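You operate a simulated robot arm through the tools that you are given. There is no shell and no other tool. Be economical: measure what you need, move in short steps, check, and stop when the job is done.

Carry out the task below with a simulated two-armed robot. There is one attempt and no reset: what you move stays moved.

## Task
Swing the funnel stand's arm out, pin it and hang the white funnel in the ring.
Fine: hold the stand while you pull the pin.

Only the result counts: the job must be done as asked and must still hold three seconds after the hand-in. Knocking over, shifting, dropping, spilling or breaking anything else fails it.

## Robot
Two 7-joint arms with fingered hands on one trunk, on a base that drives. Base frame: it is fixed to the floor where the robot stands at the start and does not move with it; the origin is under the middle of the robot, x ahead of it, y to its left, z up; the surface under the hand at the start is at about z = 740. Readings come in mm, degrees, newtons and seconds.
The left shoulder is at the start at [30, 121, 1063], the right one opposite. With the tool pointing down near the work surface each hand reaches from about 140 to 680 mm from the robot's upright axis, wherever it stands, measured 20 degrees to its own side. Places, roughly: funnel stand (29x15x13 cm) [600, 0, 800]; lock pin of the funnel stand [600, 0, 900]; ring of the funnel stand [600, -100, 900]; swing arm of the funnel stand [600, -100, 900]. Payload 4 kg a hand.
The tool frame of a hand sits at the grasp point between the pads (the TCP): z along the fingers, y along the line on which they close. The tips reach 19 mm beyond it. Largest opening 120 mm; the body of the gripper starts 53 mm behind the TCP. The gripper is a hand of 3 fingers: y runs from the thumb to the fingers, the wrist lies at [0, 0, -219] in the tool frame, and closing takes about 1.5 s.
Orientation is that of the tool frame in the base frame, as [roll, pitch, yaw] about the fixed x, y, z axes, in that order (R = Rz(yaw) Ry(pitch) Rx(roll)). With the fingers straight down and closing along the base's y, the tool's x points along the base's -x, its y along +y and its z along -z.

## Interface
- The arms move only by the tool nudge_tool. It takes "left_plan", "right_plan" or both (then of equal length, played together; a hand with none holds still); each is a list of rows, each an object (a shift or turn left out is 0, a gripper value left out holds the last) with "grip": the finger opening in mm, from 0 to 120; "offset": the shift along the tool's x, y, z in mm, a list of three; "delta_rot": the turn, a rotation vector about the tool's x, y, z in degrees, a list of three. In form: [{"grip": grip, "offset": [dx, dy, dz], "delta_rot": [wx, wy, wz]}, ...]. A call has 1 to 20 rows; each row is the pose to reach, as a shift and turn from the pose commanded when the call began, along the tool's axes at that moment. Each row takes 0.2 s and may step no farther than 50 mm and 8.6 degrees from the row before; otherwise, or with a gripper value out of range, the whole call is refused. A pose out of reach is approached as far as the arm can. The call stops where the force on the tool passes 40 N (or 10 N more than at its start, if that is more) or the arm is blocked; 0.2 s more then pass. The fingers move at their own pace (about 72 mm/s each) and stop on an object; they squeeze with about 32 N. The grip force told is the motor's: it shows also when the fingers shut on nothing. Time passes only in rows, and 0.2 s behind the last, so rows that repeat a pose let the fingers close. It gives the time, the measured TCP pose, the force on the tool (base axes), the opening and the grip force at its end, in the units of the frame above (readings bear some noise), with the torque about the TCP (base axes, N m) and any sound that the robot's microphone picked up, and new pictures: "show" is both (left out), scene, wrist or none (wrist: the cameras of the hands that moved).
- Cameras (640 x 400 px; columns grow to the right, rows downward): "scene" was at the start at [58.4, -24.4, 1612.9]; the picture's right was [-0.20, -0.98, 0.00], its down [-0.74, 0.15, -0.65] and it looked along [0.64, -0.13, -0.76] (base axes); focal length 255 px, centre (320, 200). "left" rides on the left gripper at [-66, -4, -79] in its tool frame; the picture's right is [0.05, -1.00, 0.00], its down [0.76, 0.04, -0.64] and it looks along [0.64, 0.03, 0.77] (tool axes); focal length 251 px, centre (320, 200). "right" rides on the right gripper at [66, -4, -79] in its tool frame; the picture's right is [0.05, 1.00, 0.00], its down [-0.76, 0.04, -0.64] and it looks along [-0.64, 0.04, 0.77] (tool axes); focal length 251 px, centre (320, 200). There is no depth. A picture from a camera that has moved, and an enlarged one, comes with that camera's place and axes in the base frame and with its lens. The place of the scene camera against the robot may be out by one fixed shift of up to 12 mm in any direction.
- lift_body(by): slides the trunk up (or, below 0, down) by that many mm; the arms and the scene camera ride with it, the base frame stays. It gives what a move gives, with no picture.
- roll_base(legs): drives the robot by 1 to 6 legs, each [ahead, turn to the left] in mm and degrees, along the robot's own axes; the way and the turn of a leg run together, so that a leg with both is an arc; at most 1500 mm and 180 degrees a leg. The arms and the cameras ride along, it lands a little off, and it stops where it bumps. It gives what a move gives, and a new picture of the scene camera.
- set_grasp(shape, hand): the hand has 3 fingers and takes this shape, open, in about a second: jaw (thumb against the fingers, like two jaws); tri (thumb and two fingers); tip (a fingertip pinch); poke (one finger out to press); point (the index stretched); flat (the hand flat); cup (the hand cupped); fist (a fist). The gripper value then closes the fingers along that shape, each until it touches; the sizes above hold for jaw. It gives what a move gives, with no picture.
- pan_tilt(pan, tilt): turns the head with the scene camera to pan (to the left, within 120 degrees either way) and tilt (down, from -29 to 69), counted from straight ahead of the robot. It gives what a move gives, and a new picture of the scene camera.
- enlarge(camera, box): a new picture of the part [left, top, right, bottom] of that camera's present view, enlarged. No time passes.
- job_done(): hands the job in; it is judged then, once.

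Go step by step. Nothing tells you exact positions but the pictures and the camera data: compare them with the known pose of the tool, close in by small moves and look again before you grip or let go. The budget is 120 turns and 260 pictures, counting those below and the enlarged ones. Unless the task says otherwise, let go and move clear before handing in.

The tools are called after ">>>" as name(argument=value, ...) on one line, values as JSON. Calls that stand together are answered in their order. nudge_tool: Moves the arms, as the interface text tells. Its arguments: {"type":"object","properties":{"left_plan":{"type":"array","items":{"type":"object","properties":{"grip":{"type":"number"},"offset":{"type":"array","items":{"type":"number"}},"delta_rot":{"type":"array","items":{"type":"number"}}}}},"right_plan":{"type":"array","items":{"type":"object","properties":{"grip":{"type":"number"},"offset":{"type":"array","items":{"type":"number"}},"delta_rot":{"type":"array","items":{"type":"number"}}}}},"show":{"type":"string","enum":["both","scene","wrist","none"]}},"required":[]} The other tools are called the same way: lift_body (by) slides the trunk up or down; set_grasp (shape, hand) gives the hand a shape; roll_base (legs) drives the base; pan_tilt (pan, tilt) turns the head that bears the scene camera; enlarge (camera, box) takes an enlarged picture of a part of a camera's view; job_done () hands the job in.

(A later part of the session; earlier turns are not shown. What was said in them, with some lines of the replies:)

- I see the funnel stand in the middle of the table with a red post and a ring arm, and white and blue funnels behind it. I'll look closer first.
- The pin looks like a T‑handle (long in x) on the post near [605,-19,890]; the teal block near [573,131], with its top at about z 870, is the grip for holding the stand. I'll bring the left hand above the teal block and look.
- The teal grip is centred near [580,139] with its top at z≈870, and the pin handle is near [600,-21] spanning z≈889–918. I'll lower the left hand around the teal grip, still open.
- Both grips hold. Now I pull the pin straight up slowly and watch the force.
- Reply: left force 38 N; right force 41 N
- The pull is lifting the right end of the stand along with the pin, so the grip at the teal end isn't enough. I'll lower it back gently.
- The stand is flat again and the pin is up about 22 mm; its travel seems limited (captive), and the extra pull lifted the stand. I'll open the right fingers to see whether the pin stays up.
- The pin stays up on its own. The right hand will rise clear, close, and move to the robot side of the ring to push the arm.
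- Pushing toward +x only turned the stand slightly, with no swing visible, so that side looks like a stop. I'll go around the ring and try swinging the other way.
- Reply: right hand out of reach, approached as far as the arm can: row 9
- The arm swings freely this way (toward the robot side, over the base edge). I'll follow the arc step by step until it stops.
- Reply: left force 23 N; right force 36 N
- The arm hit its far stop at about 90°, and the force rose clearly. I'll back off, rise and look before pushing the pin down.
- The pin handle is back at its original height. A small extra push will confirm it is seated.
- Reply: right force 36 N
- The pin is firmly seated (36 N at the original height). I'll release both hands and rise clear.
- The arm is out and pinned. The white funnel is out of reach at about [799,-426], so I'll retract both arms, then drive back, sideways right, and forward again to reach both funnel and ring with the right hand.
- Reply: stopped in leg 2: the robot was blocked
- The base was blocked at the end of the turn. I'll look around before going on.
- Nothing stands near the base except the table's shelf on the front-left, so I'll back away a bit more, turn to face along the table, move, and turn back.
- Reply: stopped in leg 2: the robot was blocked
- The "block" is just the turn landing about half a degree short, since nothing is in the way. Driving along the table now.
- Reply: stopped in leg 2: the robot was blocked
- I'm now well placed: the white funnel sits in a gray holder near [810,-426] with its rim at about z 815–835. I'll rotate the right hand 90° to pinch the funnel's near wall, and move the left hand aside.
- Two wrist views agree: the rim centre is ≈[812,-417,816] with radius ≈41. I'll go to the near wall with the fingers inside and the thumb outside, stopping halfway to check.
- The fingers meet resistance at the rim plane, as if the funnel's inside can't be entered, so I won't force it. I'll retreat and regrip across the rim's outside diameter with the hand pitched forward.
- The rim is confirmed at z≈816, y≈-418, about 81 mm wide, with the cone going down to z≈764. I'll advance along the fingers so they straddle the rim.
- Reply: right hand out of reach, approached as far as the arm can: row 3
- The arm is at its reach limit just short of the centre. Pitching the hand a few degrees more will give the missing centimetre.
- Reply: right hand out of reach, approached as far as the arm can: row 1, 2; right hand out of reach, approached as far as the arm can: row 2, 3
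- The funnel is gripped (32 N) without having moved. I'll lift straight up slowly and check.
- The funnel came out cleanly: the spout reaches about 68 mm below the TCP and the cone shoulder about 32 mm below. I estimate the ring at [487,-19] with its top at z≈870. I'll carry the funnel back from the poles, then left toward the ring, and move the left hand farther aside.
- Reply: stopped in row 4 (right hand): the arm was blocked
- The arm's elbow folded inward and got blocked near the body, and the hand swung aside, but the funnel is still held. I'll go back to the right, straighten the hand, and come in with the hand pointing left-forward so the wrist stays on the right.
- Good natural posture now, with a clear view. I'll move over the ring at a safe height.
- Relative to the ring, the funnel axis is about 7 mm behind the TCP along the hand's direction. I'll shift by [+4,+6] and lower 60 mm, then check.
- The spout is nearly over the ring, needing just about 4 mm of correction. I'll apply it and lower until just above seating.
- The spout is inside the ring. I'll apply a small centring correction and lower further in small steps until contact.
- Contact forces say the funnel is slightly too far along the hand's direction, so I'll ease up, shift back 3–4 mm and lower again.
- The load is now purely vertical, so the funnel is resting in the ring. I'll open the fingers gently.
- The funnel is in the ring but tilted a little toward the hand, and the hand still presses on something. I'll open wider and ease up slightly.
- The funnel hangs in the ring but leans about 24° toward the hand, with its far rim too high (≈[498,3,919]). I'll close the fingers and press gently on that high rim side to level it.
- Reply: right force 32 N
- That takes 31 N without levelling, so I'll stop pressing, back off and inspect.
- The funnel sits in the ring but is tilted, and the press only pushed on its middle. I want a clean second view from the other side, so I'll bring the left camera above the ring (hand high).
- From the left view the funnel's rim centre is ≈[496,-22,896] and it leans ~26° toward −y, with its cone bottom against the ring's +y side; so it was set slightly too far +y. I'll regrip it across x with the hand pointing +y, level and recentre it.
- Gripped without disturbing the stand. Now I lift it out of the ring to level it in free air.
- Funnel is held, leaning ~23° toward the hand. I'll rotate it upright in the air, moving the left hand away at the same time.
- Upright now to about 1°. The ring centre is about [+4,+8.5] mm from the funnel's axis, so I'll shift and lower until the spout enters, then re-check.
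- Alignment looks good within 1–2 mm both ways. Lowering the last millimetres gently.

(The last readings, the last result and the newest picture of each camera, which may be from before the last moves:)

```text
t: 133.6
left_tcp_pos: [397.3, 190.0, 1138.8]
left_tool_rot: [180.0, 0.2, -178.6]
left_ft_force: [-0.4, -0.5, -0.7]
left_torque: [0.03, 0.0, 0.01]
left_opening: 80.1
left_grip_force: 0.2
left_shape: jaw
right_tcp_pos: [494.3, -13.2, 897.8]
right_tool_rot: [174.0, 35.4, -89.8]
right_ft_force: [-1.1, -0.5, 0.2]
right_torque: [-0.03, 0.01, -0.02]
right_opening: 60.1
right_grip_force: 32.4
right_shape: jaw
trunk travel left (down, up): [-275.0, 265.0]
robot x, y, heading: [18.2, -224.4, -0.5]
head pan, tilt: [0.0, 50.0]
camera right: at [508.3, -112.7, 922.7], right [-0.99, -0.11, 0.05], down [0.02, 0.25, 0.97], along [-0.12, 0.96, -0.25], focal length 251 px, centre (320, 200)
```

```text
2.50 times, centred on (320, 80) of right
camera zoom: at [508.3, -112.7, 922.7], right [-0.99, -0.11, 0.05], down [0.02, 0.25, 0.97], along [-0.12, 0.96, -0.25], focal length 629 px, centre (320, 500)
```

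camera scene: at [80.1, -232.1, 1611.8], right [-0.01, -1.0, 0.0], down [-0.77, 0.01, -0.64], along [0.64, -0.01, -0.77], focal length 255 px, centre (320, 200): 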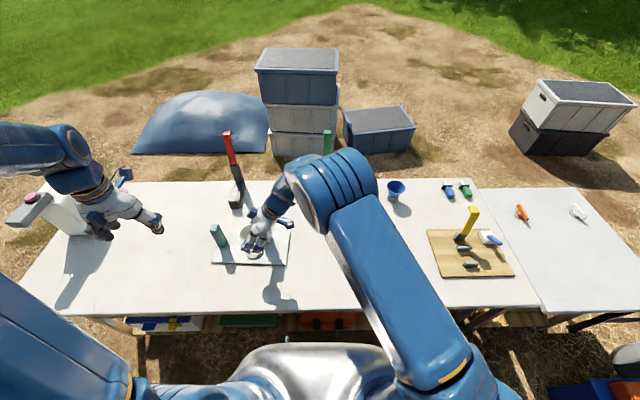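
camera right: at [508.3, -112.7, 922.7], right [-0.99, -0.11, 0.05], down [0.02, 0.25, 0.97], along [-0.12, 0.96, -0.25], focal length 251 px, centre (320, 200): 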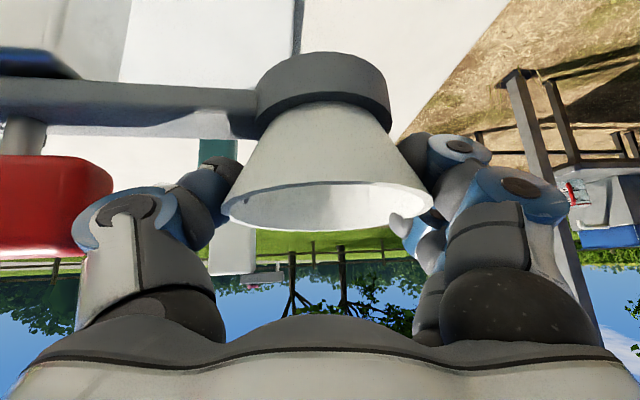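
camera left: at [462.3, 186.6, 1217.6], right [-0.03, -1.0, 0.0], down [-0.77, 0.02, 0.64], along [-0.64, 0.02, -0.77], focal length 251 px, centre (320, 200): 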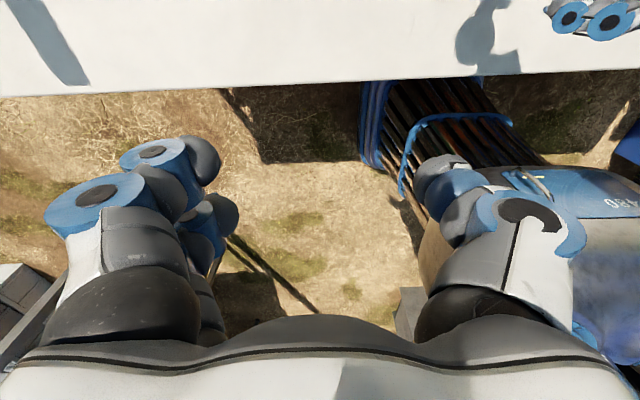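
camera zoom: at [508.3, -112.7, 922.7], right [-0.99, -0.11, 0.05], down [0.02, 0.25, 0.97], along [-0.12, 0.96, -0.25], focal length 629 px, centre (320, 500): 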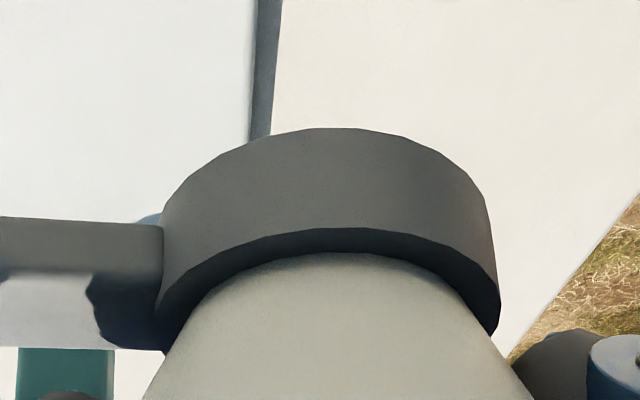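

>>> nudge_tool(right_plan=[{"offset": [0.9, -0.1, 1.2]}], show="none")

>>> nudge_tool(right_plan=[{"offset": [0.9, -0.1, 1.2]}], show="none")

```text
t: 134.0
left_tcp_pos: [396.6, 188.6, 1138.3]
left_tool_rot: [-180.0, 0.3, -178.6]
left_ft_force: [-0.1, 0.7, 0.1]
left_torque: [0.03, -0.02, 0.02]
left_opening: 80.1
left_grip_force: 0.1
left_shape: jaw
right_tcp_pos: [495.7, -13.7, 896.4]
right_tool_rot: [174.2, 35.3, -89.6]
right_ft_force: [-1.2, 0.2, 4.5]
right_torque: [0.01, -0.01, 0.04]
right_opening: 60.0
right_grip_force: 32.2
right_shape: jaw
trunk travel left (down, up): [-275.0, 265.0]
robot x, y, heading: [19.4, -220.4, -0.4]
head pan, tilt: [0.0, 50.0]
```

```text
t: 134.4
left_tcp_pos: [395.5, 188.2, 1137.9]
left_tool_rot: [-180.0, 0.3, -178.5]
left_ft_force: [-0.2, -0.1, -0.1]
left_torque: [0.0, 0.01, 0.01]
left_opening: 80.0
left_grip_force: 0.1
left_shape: jaw
right_tcp_pos: [497.3, -13.2, 896.2]
right_tool_rot: [174.2, 35.4, -89.7]
right_ft_force: [-0.9, 0.4, 14.1]
right_torque: [0.03, 0.0, 0.19]
right_opening: 59.6
right_grip_force: 32.1
right_shape: jaw
trunk travel left (down, up): [-275.0, 265.0]
robot x, y, heading: [22.2, -226.7, -0.6]
head pan, tilt: [0.0, 50.0]
```

Contact is centred and balanced. I'll ease the preload off, then open the fingers slowly.

>>> nudge_tool(right_plan=[{"offset": [-0.8, 0.1, -1.1]}, {"offset": [-0.8, 0.1, -1.1]}], show="none")

>>> nudge_tool(right_plan=[{"grip": 60.5}, {"grip": 61.5}, {"grip": 62.5}, {"grip": 64}, {"grip": 66}, {"grip": 68}], show="wrist")

```text
t: 135.0
left_tcp_pos: [396.7, 189.1, 1139.1]
left_tool_rot: [180.0, 0.3, -178.6]
left_ft_force: [0.8, 0.0, 1.5]
left_torque: [-0.01, 0.01, 0.02]
left_opening: 79.6
left_grip_force: 0.1
left_shape: jaw
right_tcp_pos: [494.6, -15.7, 896.0]
right_tool_rot: [174.2, 35.4, -89.7]
right_ft_force: [0.2, 2.2, 9.9]
right_torque: [0.04, -0.01, 0.21]
right_opening: 59.6
right_grip_force: 31.8
right_shape: jaw
trunk travel left (down, up): [-275.0, 265.0]
robot x, y, heading: [22.5, -224.6, -0.7]
head pan, tilt: [0.0, 50.0]
```

```text
t: 136.4
left_tcp_pos: [396.7, 188.8, 1137.7]
left_tool_rot: [-179.9, 0.3, -178.6]
left_ft_force: [-0.5, 0.3, -0.1]
left_torque: [-0.01, 0.05, 0.01]
left_opening: 80.3
left_grip_force: 0.1
left_shape: jaw
right_tcp_pos: [495.3, -14.4, 896.5]
right_tool_rot: [174.1, 35.4, -89.8]
right_ft_force: [-0.4, 0.0, 0.4]
right_torque: [-0.02, 0.0, -0.01]
right_opening: 67.4
right_grip_force: 0.0
right_shape: jaw
trunk travel left (down, up): [-275.0, 265.0]
robot x, y, heading: [20.0, -223.7, -0.4]
head pan, tilt: [0.0, 50.0]
camera right: at [508.7, -113.6, 920.8], right [-0.99, -0.11, 0.05], down [0.02, 0.25, 0.97], along [-0.12, 0.96, -0.25], focal length 251 px, centre (320, 200)
```

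right: 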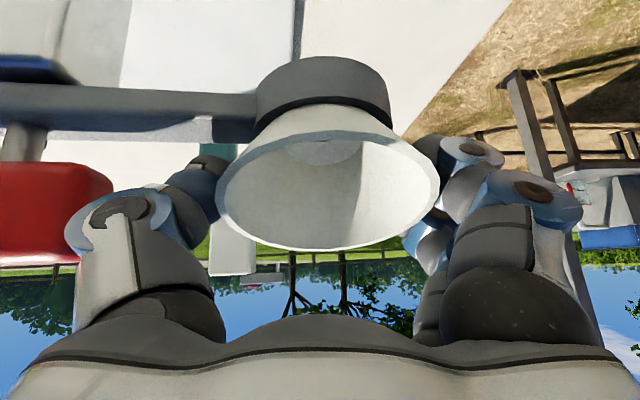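

It tipped toward the hand again as the fingers opened, because the preload pushed on the hand side. I'll open fully, retreat, and then nudge it upright with closed fingertips instead.

>>> nudge_tool(right_plan=[{"grip": 75}, {"grip": 85}, {"grip": 95}, {"grip": 98, "offset": [0, 0, -3]}, {"offset": [0, 0, -15]}, {"offset": [0, 0, -40]}, {"offset": [0, 0, -70]}, {"offset": [20, 0, -90]}], show="wrist")

>>> enlarge(camera="scene", box=[210, 200, 300, 280])

>>> enlarge(camera="right", box=[200, 0, 440, 160])

```text
t: 138.2
left_tcp_pos: [398.1, 187.6, 1138.2]
left_tool_rot: [-180.0, 0.2, -178.6]
left_ft_force: [-0.5, -0.6, 0.3]
left_torque: [0.0, 0.0, 0.02]
left_opening: 80.0
left_grip_force: 0.0
left_shape: jaw
right_tcp_pos: [505.3, -84.7, 957.8]
right_tool_rot: [174.1, 35.4, -89.8]
right_ft_force: [0.0, -0.8, 0.0]
right_torque: [0.04, -0.03, -0.02]
right_opening: 98.0
right_grip_force: 0.0
right_shape: jaw
trunk travel left (down, up): [-275.0, 265.0]
robot x, y, heading: [24.1, -222.8, -0.5]
head pan, tilt: [0.0, 50.0]
camera right: at [518.2, -183.1, 982.2], right [-0.99, -0.11, 0.05], down [0.02, 0.25, 0.97], along [-0.12, 0.96, -0.25], focal length 251 px, centre (320, 200)
```

right: 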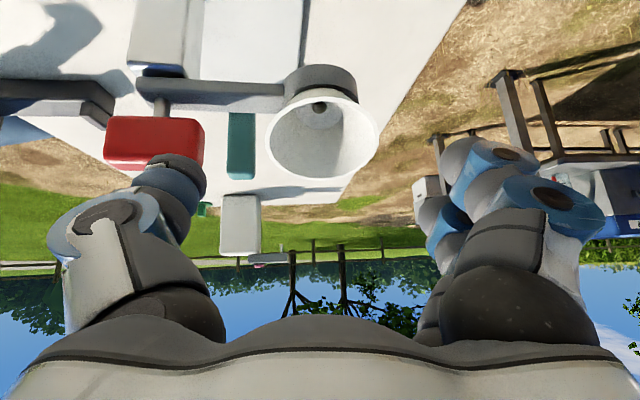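

```text
5.00 times, centred on (255, 240) of scene
camera zoom: at [81.6, -234.0, 1611.7], right [-0.01, -1.0, 0.0], down [-0.77, 0.01, -0.64], along [0.64, 0.0, -0.77], focal length 1274 px, centre (645, 0)
```

zoom: 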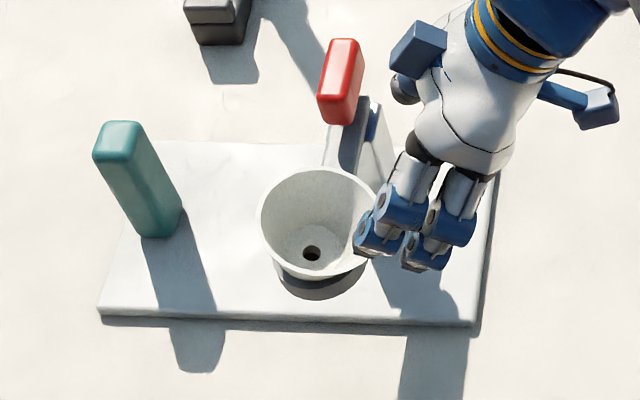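

```text
2.50 times, centred on (320, 80) of right
camera zoom: at [518.2, -183.1, 982.2], right [-0.99, -0.11, 0.05], down [0.02, 0.25, 0.97], along [-0.12, 0.96, -0.25], focal length 629 px, centre (320, 500)
```

zoom: 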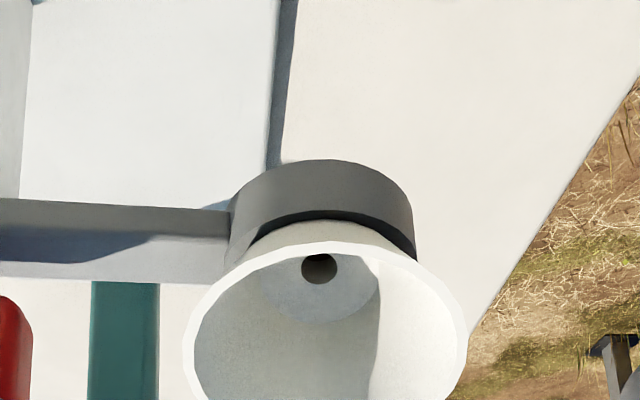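

The lean is now ~17° and clearly friction-held, so an upright, preload-free release should hold. I'll regrip with the same method.

>>> nudge_tool(right_plan=[{"grip": 98, "offset": [4, 3, 2], "delta_rot": [2, -5.5, -0.3]}, {"offset": [8, 7, 5], "delta_rot": [4, -11, -0.6]}, {"offset": [11.8, 10.3, 7.4], "delta_rot": [5.9, -16.6, -0.9]}], show="wrist")

>>> enlarge(camera="right", box=[200, 30, 440, 190])

```text
t: 139.0
left_tcp_pos: [396.9, 187.3, 1139.4]
left_tool_rot: [-179.9, 0.2, -178.6]
left_ft_force: [0.5, 0.2, -0.3]
left_torque: [0.07, 0.0, 0.0]
left_opening: 80.1
left_grip_force: 0.1
left_shape: jaw
right_tcp_pos: [495.1, -89.1, 945.1]
right_tool_rot: [-179.7, 52.1, -89.6]
right_ft_force: [0.0, 1.2, 0.5]
right_torque: [-0.01, 0.02, 0.0]
right_opening: 98.0
right_grip_force: 0.0
right_shape: jaw
trunk travel left (down, up): [-275.0, 265.0]
robot x, y, heading: [21.1, -223.2, -0.3]
head pan, tilt: [0.0, 50.0]
camera right: at [499.2, -191.7, 940.8], right [-1.0, -0.04, -0.05], down [-0.04, -0.04, 1.0], along [-0.04, 1.0, 0.04], focal length 251 px, centre (320, 200)
```

right: 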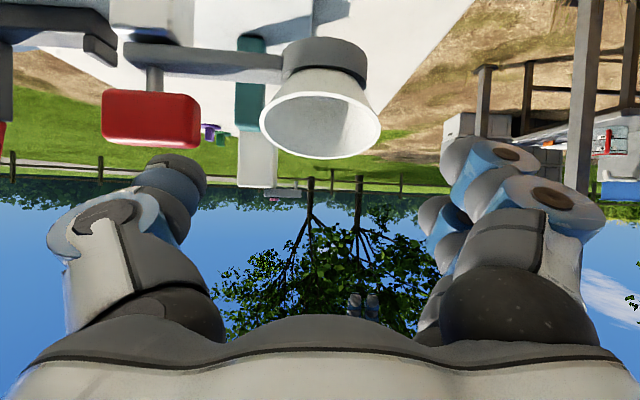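

```text
2.50 times, centred on (320, 110) of right
camera zoom: at [499.2, -191.7, 940.8], right [-1.0, -0.04, -0.05], down [-0.04, -0.04, 1.0], along [-0.04, 1.0, 0.04], focal length 629 px, centre (320, 425)
```

zoom: 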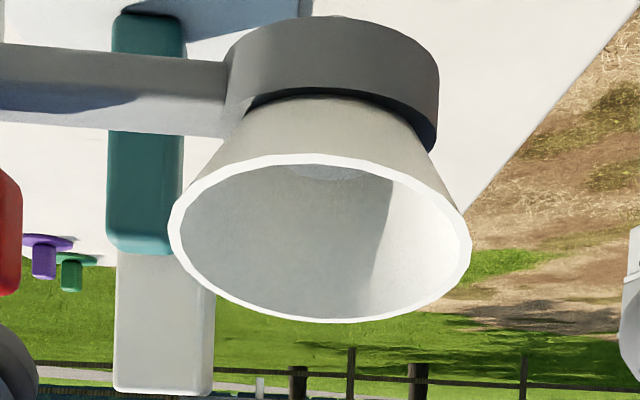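

>>> nudge_tool(right_plan=[{"offset": [0, 0.6, 22]}, {"offset": [-1, 0.6, 44]}, {"offset": [-2, 0.6, 65]}, {"offset": [-2, 0.6, 78]}, {"offset": [-2, 0.6, 85.5]}], show="wrist")

```text
t: 140.2
left_tcp_pos: [397.9, 189.5, 1137.0]
left_tool_rot: [180.0, 0.2, -178.7]
left_ft_force: [0.1, 1.3, -0.2]
left_torque: [0.01, 0.0, 0.02]
left_opening: 79.8
left_grip_force: 0.0
left_shape: jaw
right_tcp_pos: [492.6, -19.7, 894.8]
right_tool_rot: [-179.9, 51.9, -89.7]
right_ft_force: [-0.8, -0.1, 0.3]
right_torque: [0.0, -0.01, 0.02]
right_opening: 97.7
right_grip_force: 0.0
right_shape: jaw
trunk travel left (down, up): [-275.0, 265.0]
robot x, y, heading: [19.7, -223.1, -0.2]
head pan, tilt: [0.0, 50.0]
camera right: at [498.5, -121.8, 891.2], right [-1.0, -0.04, -0.04], down [-0.04, -0.04, 1.0], along [-0.04, 1.0, 0.03], focal length 251 px, centre (320, 200)
```

right: 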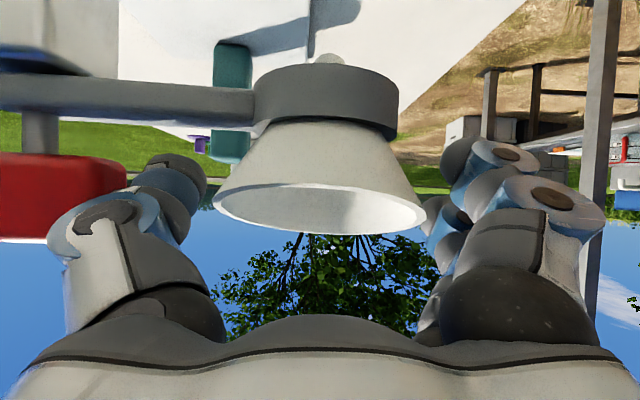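

>>> nudge_tool(right_plan=[{"grip": 85}, {"grip": 75}, {"grip": 66}, {"grip": 58}, {"grip": 50}, {"grip": 45}, {"grip": 45}, {"offset": [-4, 0, -3]}, {"offset": [-12, 0, -9.5]}, {"offset": [-24, 0, -18.5]}, {"offset": [-36, 0, -28]}, {"offset": [-47, 0, -37]}], show="wrist")

```text
t: 142.8
left_tcp_pos: [397.5, 188.1, 1138.4]
left_tool_rot: [179.9, 0.2, -178.6]
left_ft_force: [0.6, 0.4, 0.7]
left_torque: [-0.01, -0.01, 0.04]
left_opening: 80.0
left_grip_force: 0.2
left_shape: jaw
right_tcp_pos: [493.2, -21.0, 954.3]
right_tool_rot: [-179.8, 51.9, -89.8]
right_ft_force: [0.3, 0.7, -0.3]
right_torque: [0.01, 0.01, 0.01]
right_opening: 56.3
right_grip_force: 32.1
right_shape: jaw
trunk travel left (down, up): [-275.0, 265.0]
robot x, y, heading: [24.3, -224.2, -0.5]
head pan, tilt: [0.0, 50.0]
camera right: at [498.4, -123.4, 950.6], right [-1.0, -0.04, -0.04], down [-0.04, -0.04, 1.0], along [-0.04, 1.0, 0.03], focal length 251 px, centre (320, 200)
```

right: 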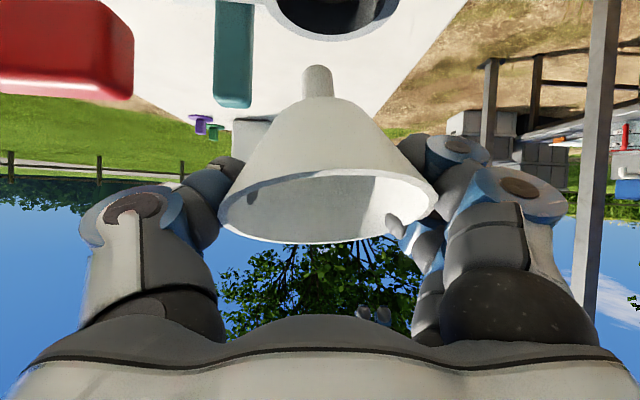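

>>> nudge_tool(right_plan=[{"delta_rot": [-1, 5.7, 1.2]}, {"delta_rot": [-2, 11.4, 2.5]}, {"delta_rot": [-3, 17.1, 3.8]}, {"delta_rot": [-3.9, 22.8, 5]}], show="wrist")

>>> enlarge(camera="right", box=[170, 0, 470, 250])

>>> enlarge(camera="scene", box=[210, 200, 300, 280])

```text
t: 143.8
left_tcp_pos: [397.2, 189.1, 1139.0]
left_tool_rot: [-179.7, 0.2, -178.6]
left_ft_force: [0.8, 0.4, -0.2]
left_torque: [0.04, -0.02, -0.02]
left_opening: 80.0
left_grip_force: 0.0
left_shape: jaw
right_tcp_pos: [491.7, -20.4, 953.5]
right_tool_rot: [173.0, 28.8, -94.4]
right_ft_force: [0.4, -0.2, 0.1]
right_torque: [-0.02, -0.02, 0.02]
right_opening: 55.9
right_grip_force: 31.6
right_shape: jaw
trunk travel left (down, up): [-275.0, 265.0]
robot x, y, heading: [24.8, -223.9, -0.5]
head pan, tilt: [0.0, 50.0]
camera right: at [499.9, -116.3, 990.2], right [-1.0, -0.03, 0.08], down [0.06, 0.36, 0.93], along [-0.05, 0.93, -0.35], focal length 251 px, centre (320, 200)
```

right: 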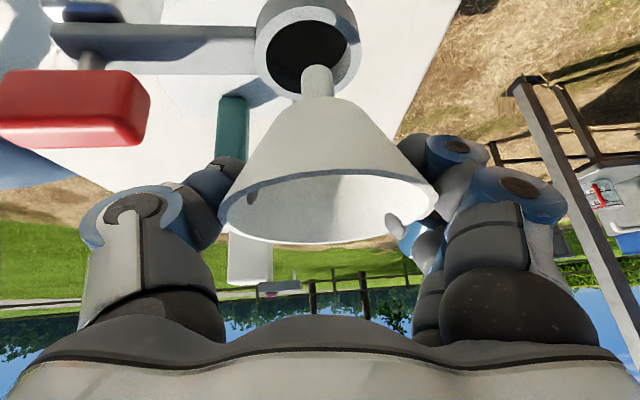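

```text
1.60 times, centred on (320, 125) of right
camera zoom: at [499.9, -116.3, 990.2], right [-1.0, -0.03, 0.08], down [0.06, 0.36, 0.93], along [-0.05, 0.93, -0.35], focal length 402 px, centre (320, 320)
```

zoom: 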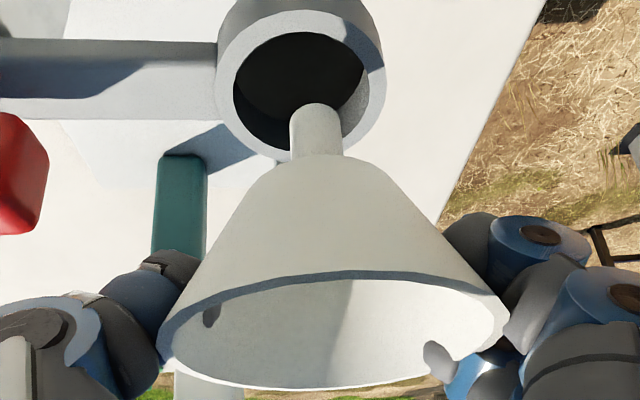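

```text
5.00 times, centred on (255, 240) of scene
camera zoom: at [80.9, -232.2, 1611.7], right [-0.01, -1.0, 0.0], down [-0.77, 0.01, -0.64], along [0.64, -0.01, -0.77], focal length 1274 px, centre (645, 0)
```

zoom: 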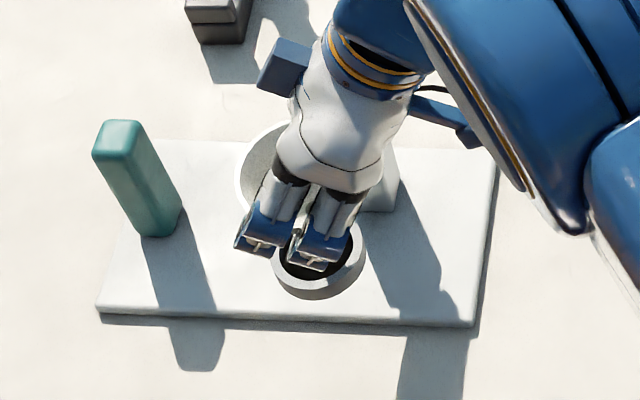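

>>> nudge_tool(right_plan=[{"offset": [-4, -1, 2.1]}, {"offset": [-8, -2.1, 4.2]}, {"offset": [-3.2, -3.2, 13]}, {"offset": [1.7, -4.2, 21.6]}, {"offset": [6.5, -5.3, 30.3]}], show="wrist")

>>> enlarge(camera="right", box=[170, 0, 470, 250])

>>> enlarge(camera="scene", box=[210, 200, 300, 280])

```text
t: 145.0
left_tcp_pos: [396.9, 189.0, 1137.2]
left_tool_rot: [-180.0, 0.1, -178.6]
left_ft_force: [0.4, 0.7, -0.5]
left_torque: [0.04, 0.01, 0.01]
left_opening: 80.1
left_grip_force: 0.0
left_shape: jaw
right_tcp_pos: [495.1, -11.8, 925.4]
right_tool_rot: [173.1, 28.9, -94.4]
right_ft_force: [-0.3, 0.2, -0.4]
right_torque: [0.01, 0.05, -0.02]
right_opening: 56.1
right_grip_force: 32.2
right_shape: jaw
trunk travel left (down, up): [-275.0, 265.0]
robot x, y, heading: [20.6, -223.7, -0.3]
head pan, tilt: [0.0, 50.0]
camera right: at [501.8, -107.1, 961.0], right [-1.0, -0.03, 0.08], down [0.06, 0.35, 0.93], along [-0.05, 0.93, -0.35], focal length 251 px, centre (320, 200)
```

right: 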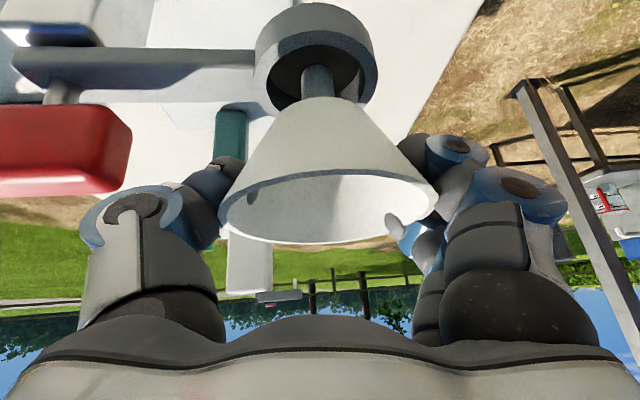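

```text
1.60 times, centred on (320, 125) of right
camera zoom: at [501.8, -107.1, 961.0], right [-1.0, -0.03, 0.08], down [0.06, 0.35, 0.93], along [-0.05, 0.93, -0.35], focal length 402 px, centre (320, 320)
```

zoom: 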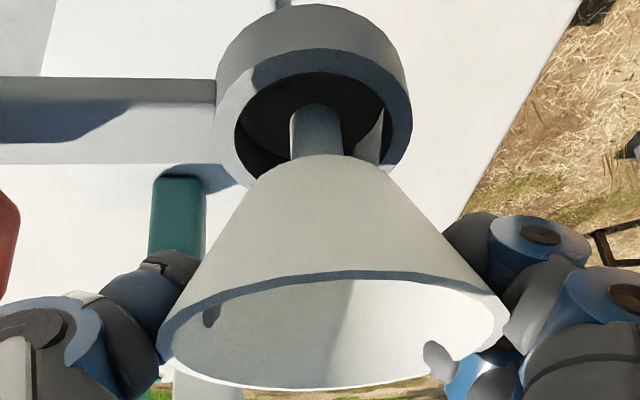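

```text
5.00 times, centred on (255, 240) of scene
camera zoom: at [81.5, -232.8, 1611.7], right [-0.01, -1.0, 0.0], down [-0.77, 0.01, -0.64], along [0.64, -0.01, -0.77], focal length 1274 px, centre (645, 0)
```

zoom: 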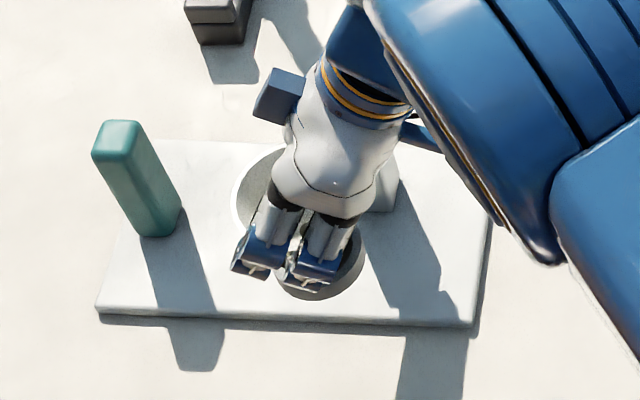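

>>> nudge_tool(right_plan=[{"offset": [0, -2.1, 0]}, {"offset": [3.4, -2.9, 6]}, {"offset": [7.2, -3.7, 13]}, {"offset": [11, -4.5, 20]}], show="wrist")

>>> enlarge(camera="right", box=[170, 0, 470, 250])

```text
t: 146.0
left_tcp_pos: [396.1, 189.1, 1137.1]
left_tool_rot: [-179.9, 0.2, -178.7]
left_ft_force: [-0.3, 0.6, 0.4]
left_torque: [-0.02, 0.06, -0.01]
left_opening: 80.0
left_grip_force: 0.0
left_shape: jaw
right_tcp_pos: [494.9, -9.9, 901.1]
right_tool_rot: [173.1, 28.8, -94.4]
right_ft_force: [-0.5, 0.6, -0.1]
right_torque: [-0.02, -0.04, -0.02]
right_opening: 56.1
right_grip_force: 31.8
right_shape: jaw
trunk travel left (down, up): [-275.0, 265.0]
robot x, y, heading: [19.0, -224.4, -0.5]
head pan, tilt: [0.0, 50.0]
camera right: at [503.7, -106.0, 936.7], right [-1.0, -0.03, 0.08], down [0.06, 0.35, 0.93], along [-0.06, 0.93, -0.35], focal length 251 px, centre (320, 200)
```

right: 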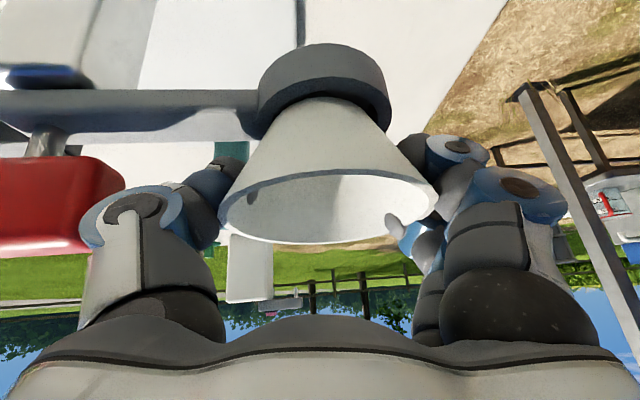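

```text
1.60 times, centred on (320, 125) of right
camera zoom: at [503.7, -106.0, 936.7], right [-1.0, -0.03, 0.08], down [0.06, 0.35, 0.93], along [-0.06, 0.93, -0.35], focal length 402 px, centre (320, 320)
```

zoom: 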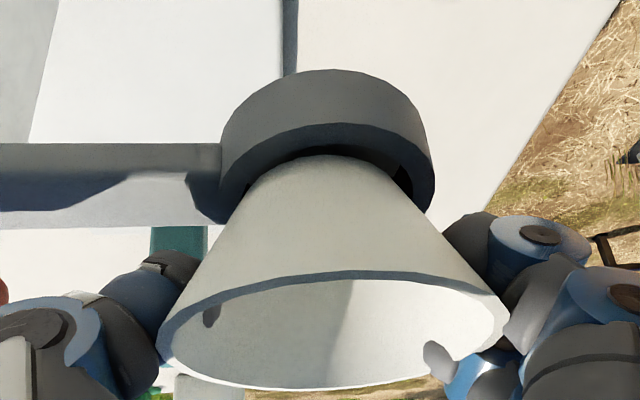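

>>> nudge_tool(right_plan=[{"offset": [0, 1.3, 0]}, {"offset": [1, 1.1, 1.7]}, {"offset": [1.9, 0.9, 3.5]}, {"offset": [1.9, 0.9, 3.5]}], show="none")

>>> nudge_tool(right_plan=[{"offset": [0.5, -0.1, 0.9]}, {"offset": [0.5, -0.1, 0.9]}], show="none")

```text
t: 147.0
left_tcp_pos: [396.6, 188.7, 1139.2]
left_tool_rot: [179.9, 0.3, -178.5]
left_ft_force: [-0.1, 0.1, 0.5]
left_torque: [0.02, 0.01, -0.01]
left_opening: 80.0
left_grip_force: 0.1
left_shape: jaw
right_tcp_pos: [494.4, -10.7, 896.7]
right_tool_rot: [173.1, 28.9, -94.5]
right_ft_force: [0.3, -0.3, 0.4]
right_torque: [-0.02, 0.0, -0.02]
right_opening: 56.0
right_grip_force: 31.7
right_shape: jaw
trunk travel left (down, up): [-275.0, 265.0]
robot x, y, heading: [23.5, -222.5, -0.4]
head pan, tilt: [0.0, 50.0]
```

```text
t: 147.6
left_tcp_pos: [398.3, 188.2, 1137.3]
left_tool_rot: [180.0, 0.2, -178.6]
left_ft_force: [-1.0, 0.6, 0.7]
left_torque: [0.02, 0.0, 0.0]
left_opening: 80.0
left_grip_force: 0.2
left_shape: jaw
right_tcp_pos: [495.9, -10.0, 895.7]
right_tool_rot: [173.1, 28.9, -94.3]
right_ft_force: [-0.1, -0.3, 0.4]
right_torque: [0.01, -0.04, 0.01]
right_opening: 56.2
right_grip_force: 32.1
right_shape: jaw
trunk travel left (down, up): [-275.0, 265.0]
robot x, y, heading: [21.1, -222.7, -0.6]
head pan, tilt: [0.0, 50.0]
```

>>> nudge_tool(right_plan=[{"offset": [0.5, -0.1, 0.9]}, {"offset": [0.5, -0.1, 0.9]}], show="none")

>>> nudge_tool(right_plan=[{"offset": [0.5, -0.1, 0.9]}, {"offset": [0.5, -0.1, 0.9]}], show="none")

```text
t: 148.2
left_tcp_pos: [398.2, 188.9, 1137.4]
left_tool_rot: [180.0, 0.3, -178.7]
left_ft_force: [-0.1, -0.3, -0.7]
left_torque: [0.03, -0.03, -0.02]
left_opening: 80.0
left_grip_force: 0.1
left_shape: jaw
right_tcp_pos: [494.9, -10.8, 894.6]
right_tool_rot: [173.0, 28.9, -94.4]
right_ft_force: [-1.5, 0.3, -0.1]
right_torque: [0.0, 0.03, -0.01]
right_opening: 55.9
right_grip_force: 32.3
right_shape: jaw
trunk travel left (down, up): [-275.0, 265.0]
robot x, y, heading: [20.2, -224.6, -0.2]
head pan, tilt: [0.0, 50.0]
```

```text
t: 148.8
left_tcp_pos: [398.0, 189.2, 1138.4]
left_tool_rot: [180.0, 0.2, -178.6]
left_ft_force: [-0.4, 0.7, 0.3]
left_torque: [0.01, 0.01, -0.01]
left_opening: 79.9
left_grip_force: 0.0
left_shape: jaw
right_tcp_pos: [495.4, -9.7, 893.9]
right_tool_rot: [173.1, 28.9, -94.3]
right_ft_force: [-0.6, -0.8, 1.2]
right_torque: [0.02, -0.01, -0.01]
right_opening: 56.1
right_grip_force: 32.5
right_shape: jaw
trunk travel left (down, up): [-275.0, 265.0]
robot x, y, heading: [21.8, -220.8, -0.3]
head pan, tilt: [0.0, 50.0]
```

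>>> nudge_tool(right_plan=[{"offset": [0.3, -0.1, 0.5]}, {"offset": [0.3, -0.1, 0.5]}], show="wrist")

>>> enlarge(camera="right", box=[170, 0, 470, 250])

```text
t: 149.4
left_tcp_pos: [396.5, 188.9, 1137.7]
left_tool_rot: [-180.0, 0.3, -178.6]
left_ft_force: [-0.3, -0.3, 0.5]
left_torque: [-0.02, 0.02, 0.01]
left_opening: 80.0
left_grip_force: 0.0
left_shape: jaw
right_tcp_pos: [494.8, -10.0, 894.9]
right_tool_rot: [173.1, 29.0, -94.5]
right_ft_force: [-2.1, 0.6, 5.4]
right_torque: [-0.02, -0.01, 0.04]
right_opening: 55.6
right_grip_force: 31.7
right_shape: jaw
trunk travel left (down, up): [-275.0, 265.0]
robot x, y, heading: [25.0, -224.2, -0.5]
head pan, tilt: [0.0, 50.0]
camera right: at [502.4, -106.5, 929.6], right [-1.0, -0.03, 0.08], down [0.06, 0.35, 0.93], along [-0.06, 0.94, -0.35], focal length 251 px, centre (320, 200)
```

right: 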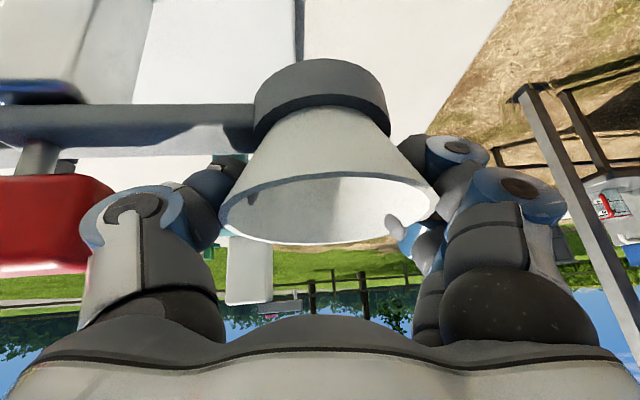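

```text
1.60 times, centred on (320, 125) of right
camera zoom: at [502.4, -106.5, 929.6], right [-1.0, -0.03, 0.08], down [0.06, 0.35, 0.93], along [-0.06, 0.94, -0.35], focal length 402 px, centre (320, 320)
```

zoom: 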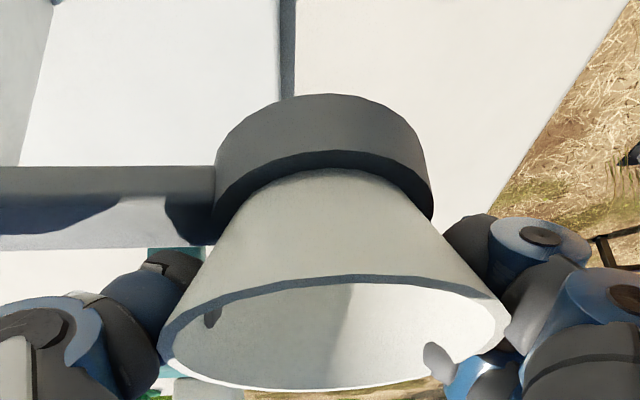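

Light, centred contact. I'll take off the last half millimetre of load and release in one clean motion.

>>> nudge_tool(right_plan=[{"offset": [-0.3, 0.7, -0.5]}, {"offset": [-0.3, 0.7, -0.5]}, {"offset": [-0.3, 0.7, -0.5], "grip": 98}, {"offset": [-0.3, 0.7, -0.5]}, {"offset": [-0.3, 0.7, -0.5]}], show="wrist")

>>> enlarge(camera="scene", box=[210, 200, 300, 280])

```text
t: 150.6
left_tcp_pos: [397.3, 189.2, 1137.9]
left_tool_rot: [-180.0, 0.2, -178.6]
left_ft_force: [-0.5, 0.2, -1.0]
left_torque: [-0.01, 0.02, -0.01]
left_opening: 79.9
left_grip_force: 0.0
left_shape: jaw
right_tcp_pos: [495.2, -11.0, 893.2]
right_tool_rot: [173.1, 28.9, -94.4]
right_ft_force: [0.4, -0.4, 0.7]
right_torque: [0.01, -0.01, 0.02]
right_opening: 97.8
right_grip_force: 0.1
right_shape: jaw
trunk travel left (down, up): [-275.0, 265.0]
robot x, y, heading: [22.3, -221.3, -0.6]
head pan, tilt: [0.0, 50.0]
camera right: at [501.9, -106.8, 929.5], right [-1.0, -0.03, 0.08], down [0.06, 0.35, 0.93], along [-0.06, 0.93, -0.35], focal length 251 px, centre (320, 200)
```

right: 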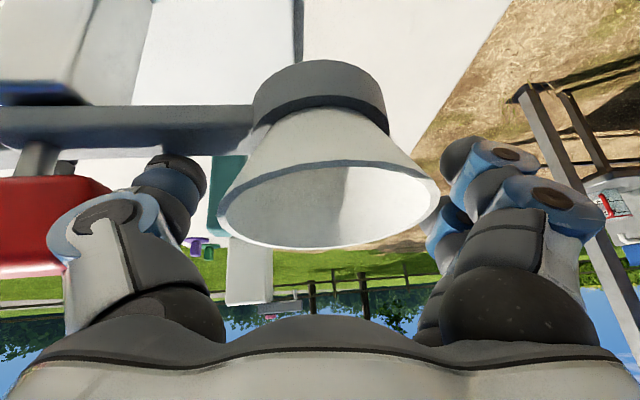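

```text
5.00 times, centred on (255, 240) of scene
camera zoom: at [81.0, -232.9, 1611.7], right [-0.01, -1.0, 0.0], down [-0.77, 0.01, -0.64], along [0.64, -0.01, -0.77], focal length 1274 px, centre (645, 0)
```

zoom: 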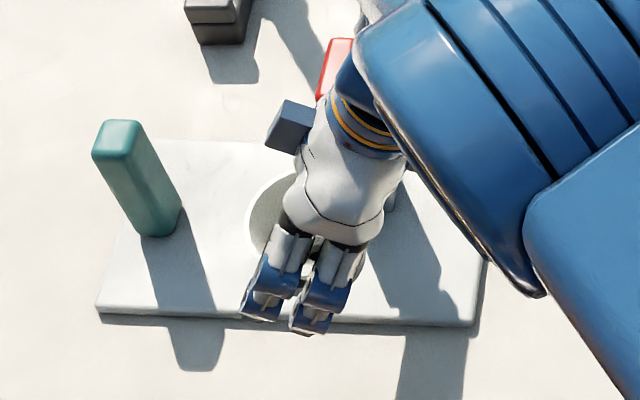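

Only about 5° of lean now. Retreating carefully.

>>> nudge_tool(right_plan=[{"offset": [0, 0, -4]}, {"offset": [0, 0, -10]}, {"offset": [0, 0, -20]}, {"offset": [0, 0, -35]}, {"offset": [0, 0, -60]}, {"offset": [0, 0, -95]}, {"offset": [30, 0, -120]}, {"offset": [60, 0, -135]}], show="wrist")

>>> enlarge(camera="scene", box=[210, 200, 300, 280])

>>> enlarge(camera="right", box=[200, 0, 440, 160])

```text
t: 152.4
left_tcp_pos: [398.3, 187.6, 1138.6]
left_tool_rot: [179.9, 0.2, -178.6]
left_ft_force: [-0.2, -1.5, 1.1]
left_torque: [0.02, 0.02, 0.0]
left_opening: 80.1
left_grip_force: 0.0
left_shape: jaw
right_tcp_pos: [501.4, -130.0, 983.9]
right_tool_rot: [173.1, 29.0, -94.4]
right_ft_force: [-1.0, -0.1, -0.8]
right_torque: [0.0, 0.01, 0.03]
right_opening: 97.7
right_grip_force: 0.0
right_shape: jaw
trunk travel left (down, up): [-275.0, 265.0]
robot x, y, heading: [25.5, -224.5, -0.1]
head pan, tilt: [0.0, 50.0]
camera right: at [509.1, -226.8, 1019.2], right [-1.0, -0.03, 0.08], down [0.06, 0.35, 0.93], along [-0.06, 0.94, -0.35], focal length 251 px, centre (320, 200)
```

right: 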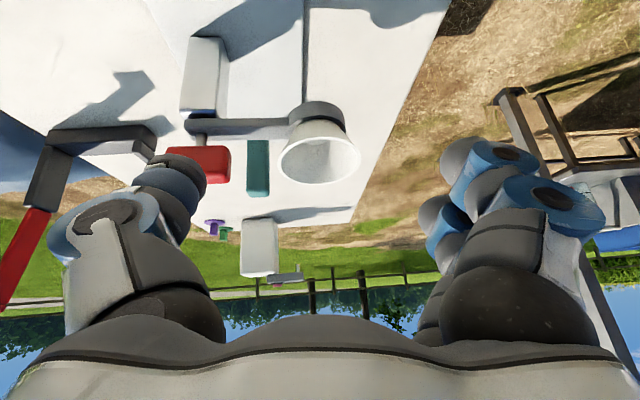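

```text
5.00 times, centred on (255, 240) of scene
camera zoom: at [81.4, -233.6, 1611.7], right [-0.01, -1.0, 0.0], down [-0.77, 0.01, -0.64], along [0.64, 0.0, -0.77], focal length 1274 px, centre (645, 0)
```

zoom: 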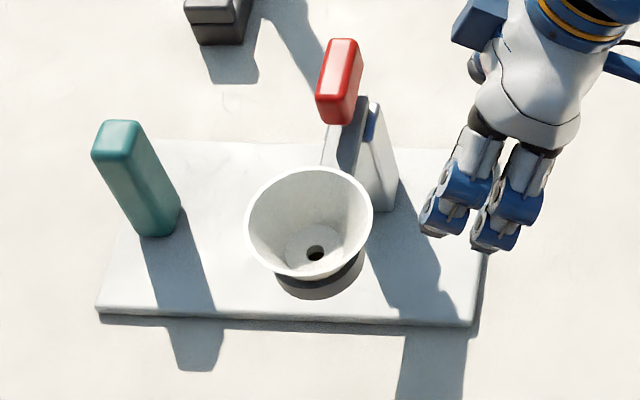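

```text
2.50 times, centred on (320, 80) of right
camera zoom: at [509.1, -226.8, 1019.2], right [-1.0, -0.03, 0.08], down [0.06, 0.35, 0.93], along [-0.06, 0.94, -0.35], focal length 629 px, centre (320, 500)
```

zoom: 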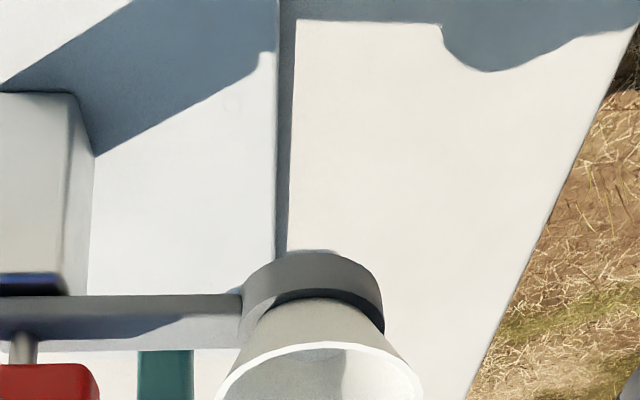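

The funnel now hangs nearly upright in the ring. I'll move the hand well clear and check that it stays.

>>> nudge_tool(right_plan=[{"offset": [20, 0, -25]}, {"offset": [50, 5, -50]}, {"offset": [85, 10, -75]}, {"offset": [115, 15, -95]}, {"offset": [115, 15, -95]}, {"offset": [115, 15, -95]}, {"offset": [115, 15, -95]}, {"offset": [115, 15, -95]}, {"offset": [115, 15, -95]}, {"offset": [115, 15, -95]}], show="scene")

>>> enlarge(camera="scene", box=[210, 200, 300, 280])

>>> enlarge(camera="right", box=[200, 40, 440, 200])

```text
t: 154.6
left_tcp_pos: [397.4, 189.5, 1137.7]
left_tool_rot: [-179.9, 0.2, -178.5]
left_ft_force: [-0.2, 0.3, 0.2]
left_torque: [0.0, 0.04, 0.0]
left_opening: 79.7
left_grip_force: 0.1
left_shape: jaw
right_tcp_pos: [486.5, -276.5, 1011.8]
right_tool_rot: [173.2, 28.9, -94.4]
right_ft_force: [-0.9, 0.1, 0.3]
right_torque: [-0.01, 0.02, -0.04]
right_opening: 97.8
right_grip_force: 0.1
right_shape: jaw
trunk travel left (down, up): [-275.0, 265.0]
robot x, y, heading: [24.0, -223.3, -0.1]
head pan, tilt: [0.0, 50.0]
camera scene: at [81.3, -233.0, 1611.7], right [-0.01, -1.0, 0.0], down [-0.77, 0.01, -0.64], along [0.64, -0.01, -0.77], focal length 255 px, centre (320, 200)
```

scene: 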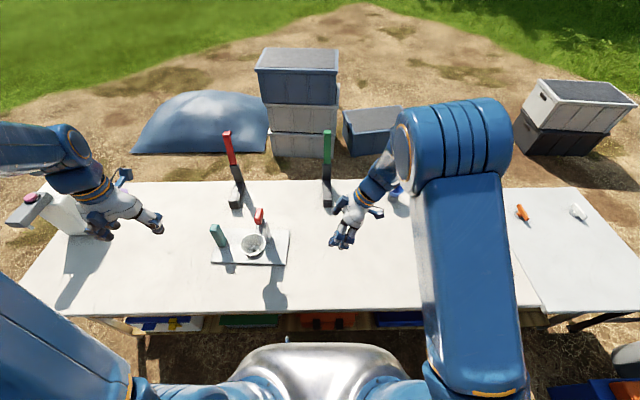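

```text
5.00 times, centred on (255, 240) of scene
camera zoom: at [81.3, -233.0, 1611.7], right [-0.01, -1.0, 0.0], down [-0.77, 0.01, -0.64], along [0.64, -0.01, -0.77], focal length 1274 px, centre (645, 0)
```

zoom: 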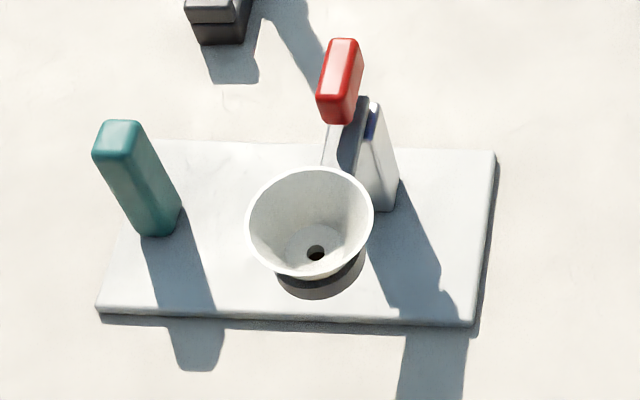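

```text
2.50 times, centred on (320, 120) of right
camera zoom: at [493.7, -373.2, 1047.1], right [-1.0, -0.03, 0.08], down [0.06, 0.35, 0.93], along [-0.06, 0.93, -0.35], focal length 629 px, centre (320, 400)
```

zoom: 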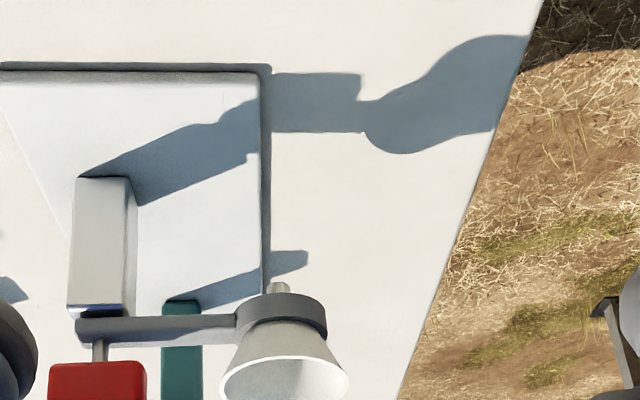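

The arm is swung out to its stop and pinned, and the funnel hangs steady and nearly upright in the ring with both hands clear. I'm handing it in.

>>> job_done()

```text
The job is handed in.
```

I swung the arm out to its stop and pushed the pin back in. The white funnel hangs in the ring, about 4° off upright, and it stayed put for about 2 seconds after I let go.

- **Stand:** I held it while pulling the pin, but pulling past the pin's stop briefly lifted the stand's right end before I set it flat again. It may also have ended up a few millimetres off its starting spot.
- **Funnel:** it took three placements, because it tipped over in the ring on the first two.
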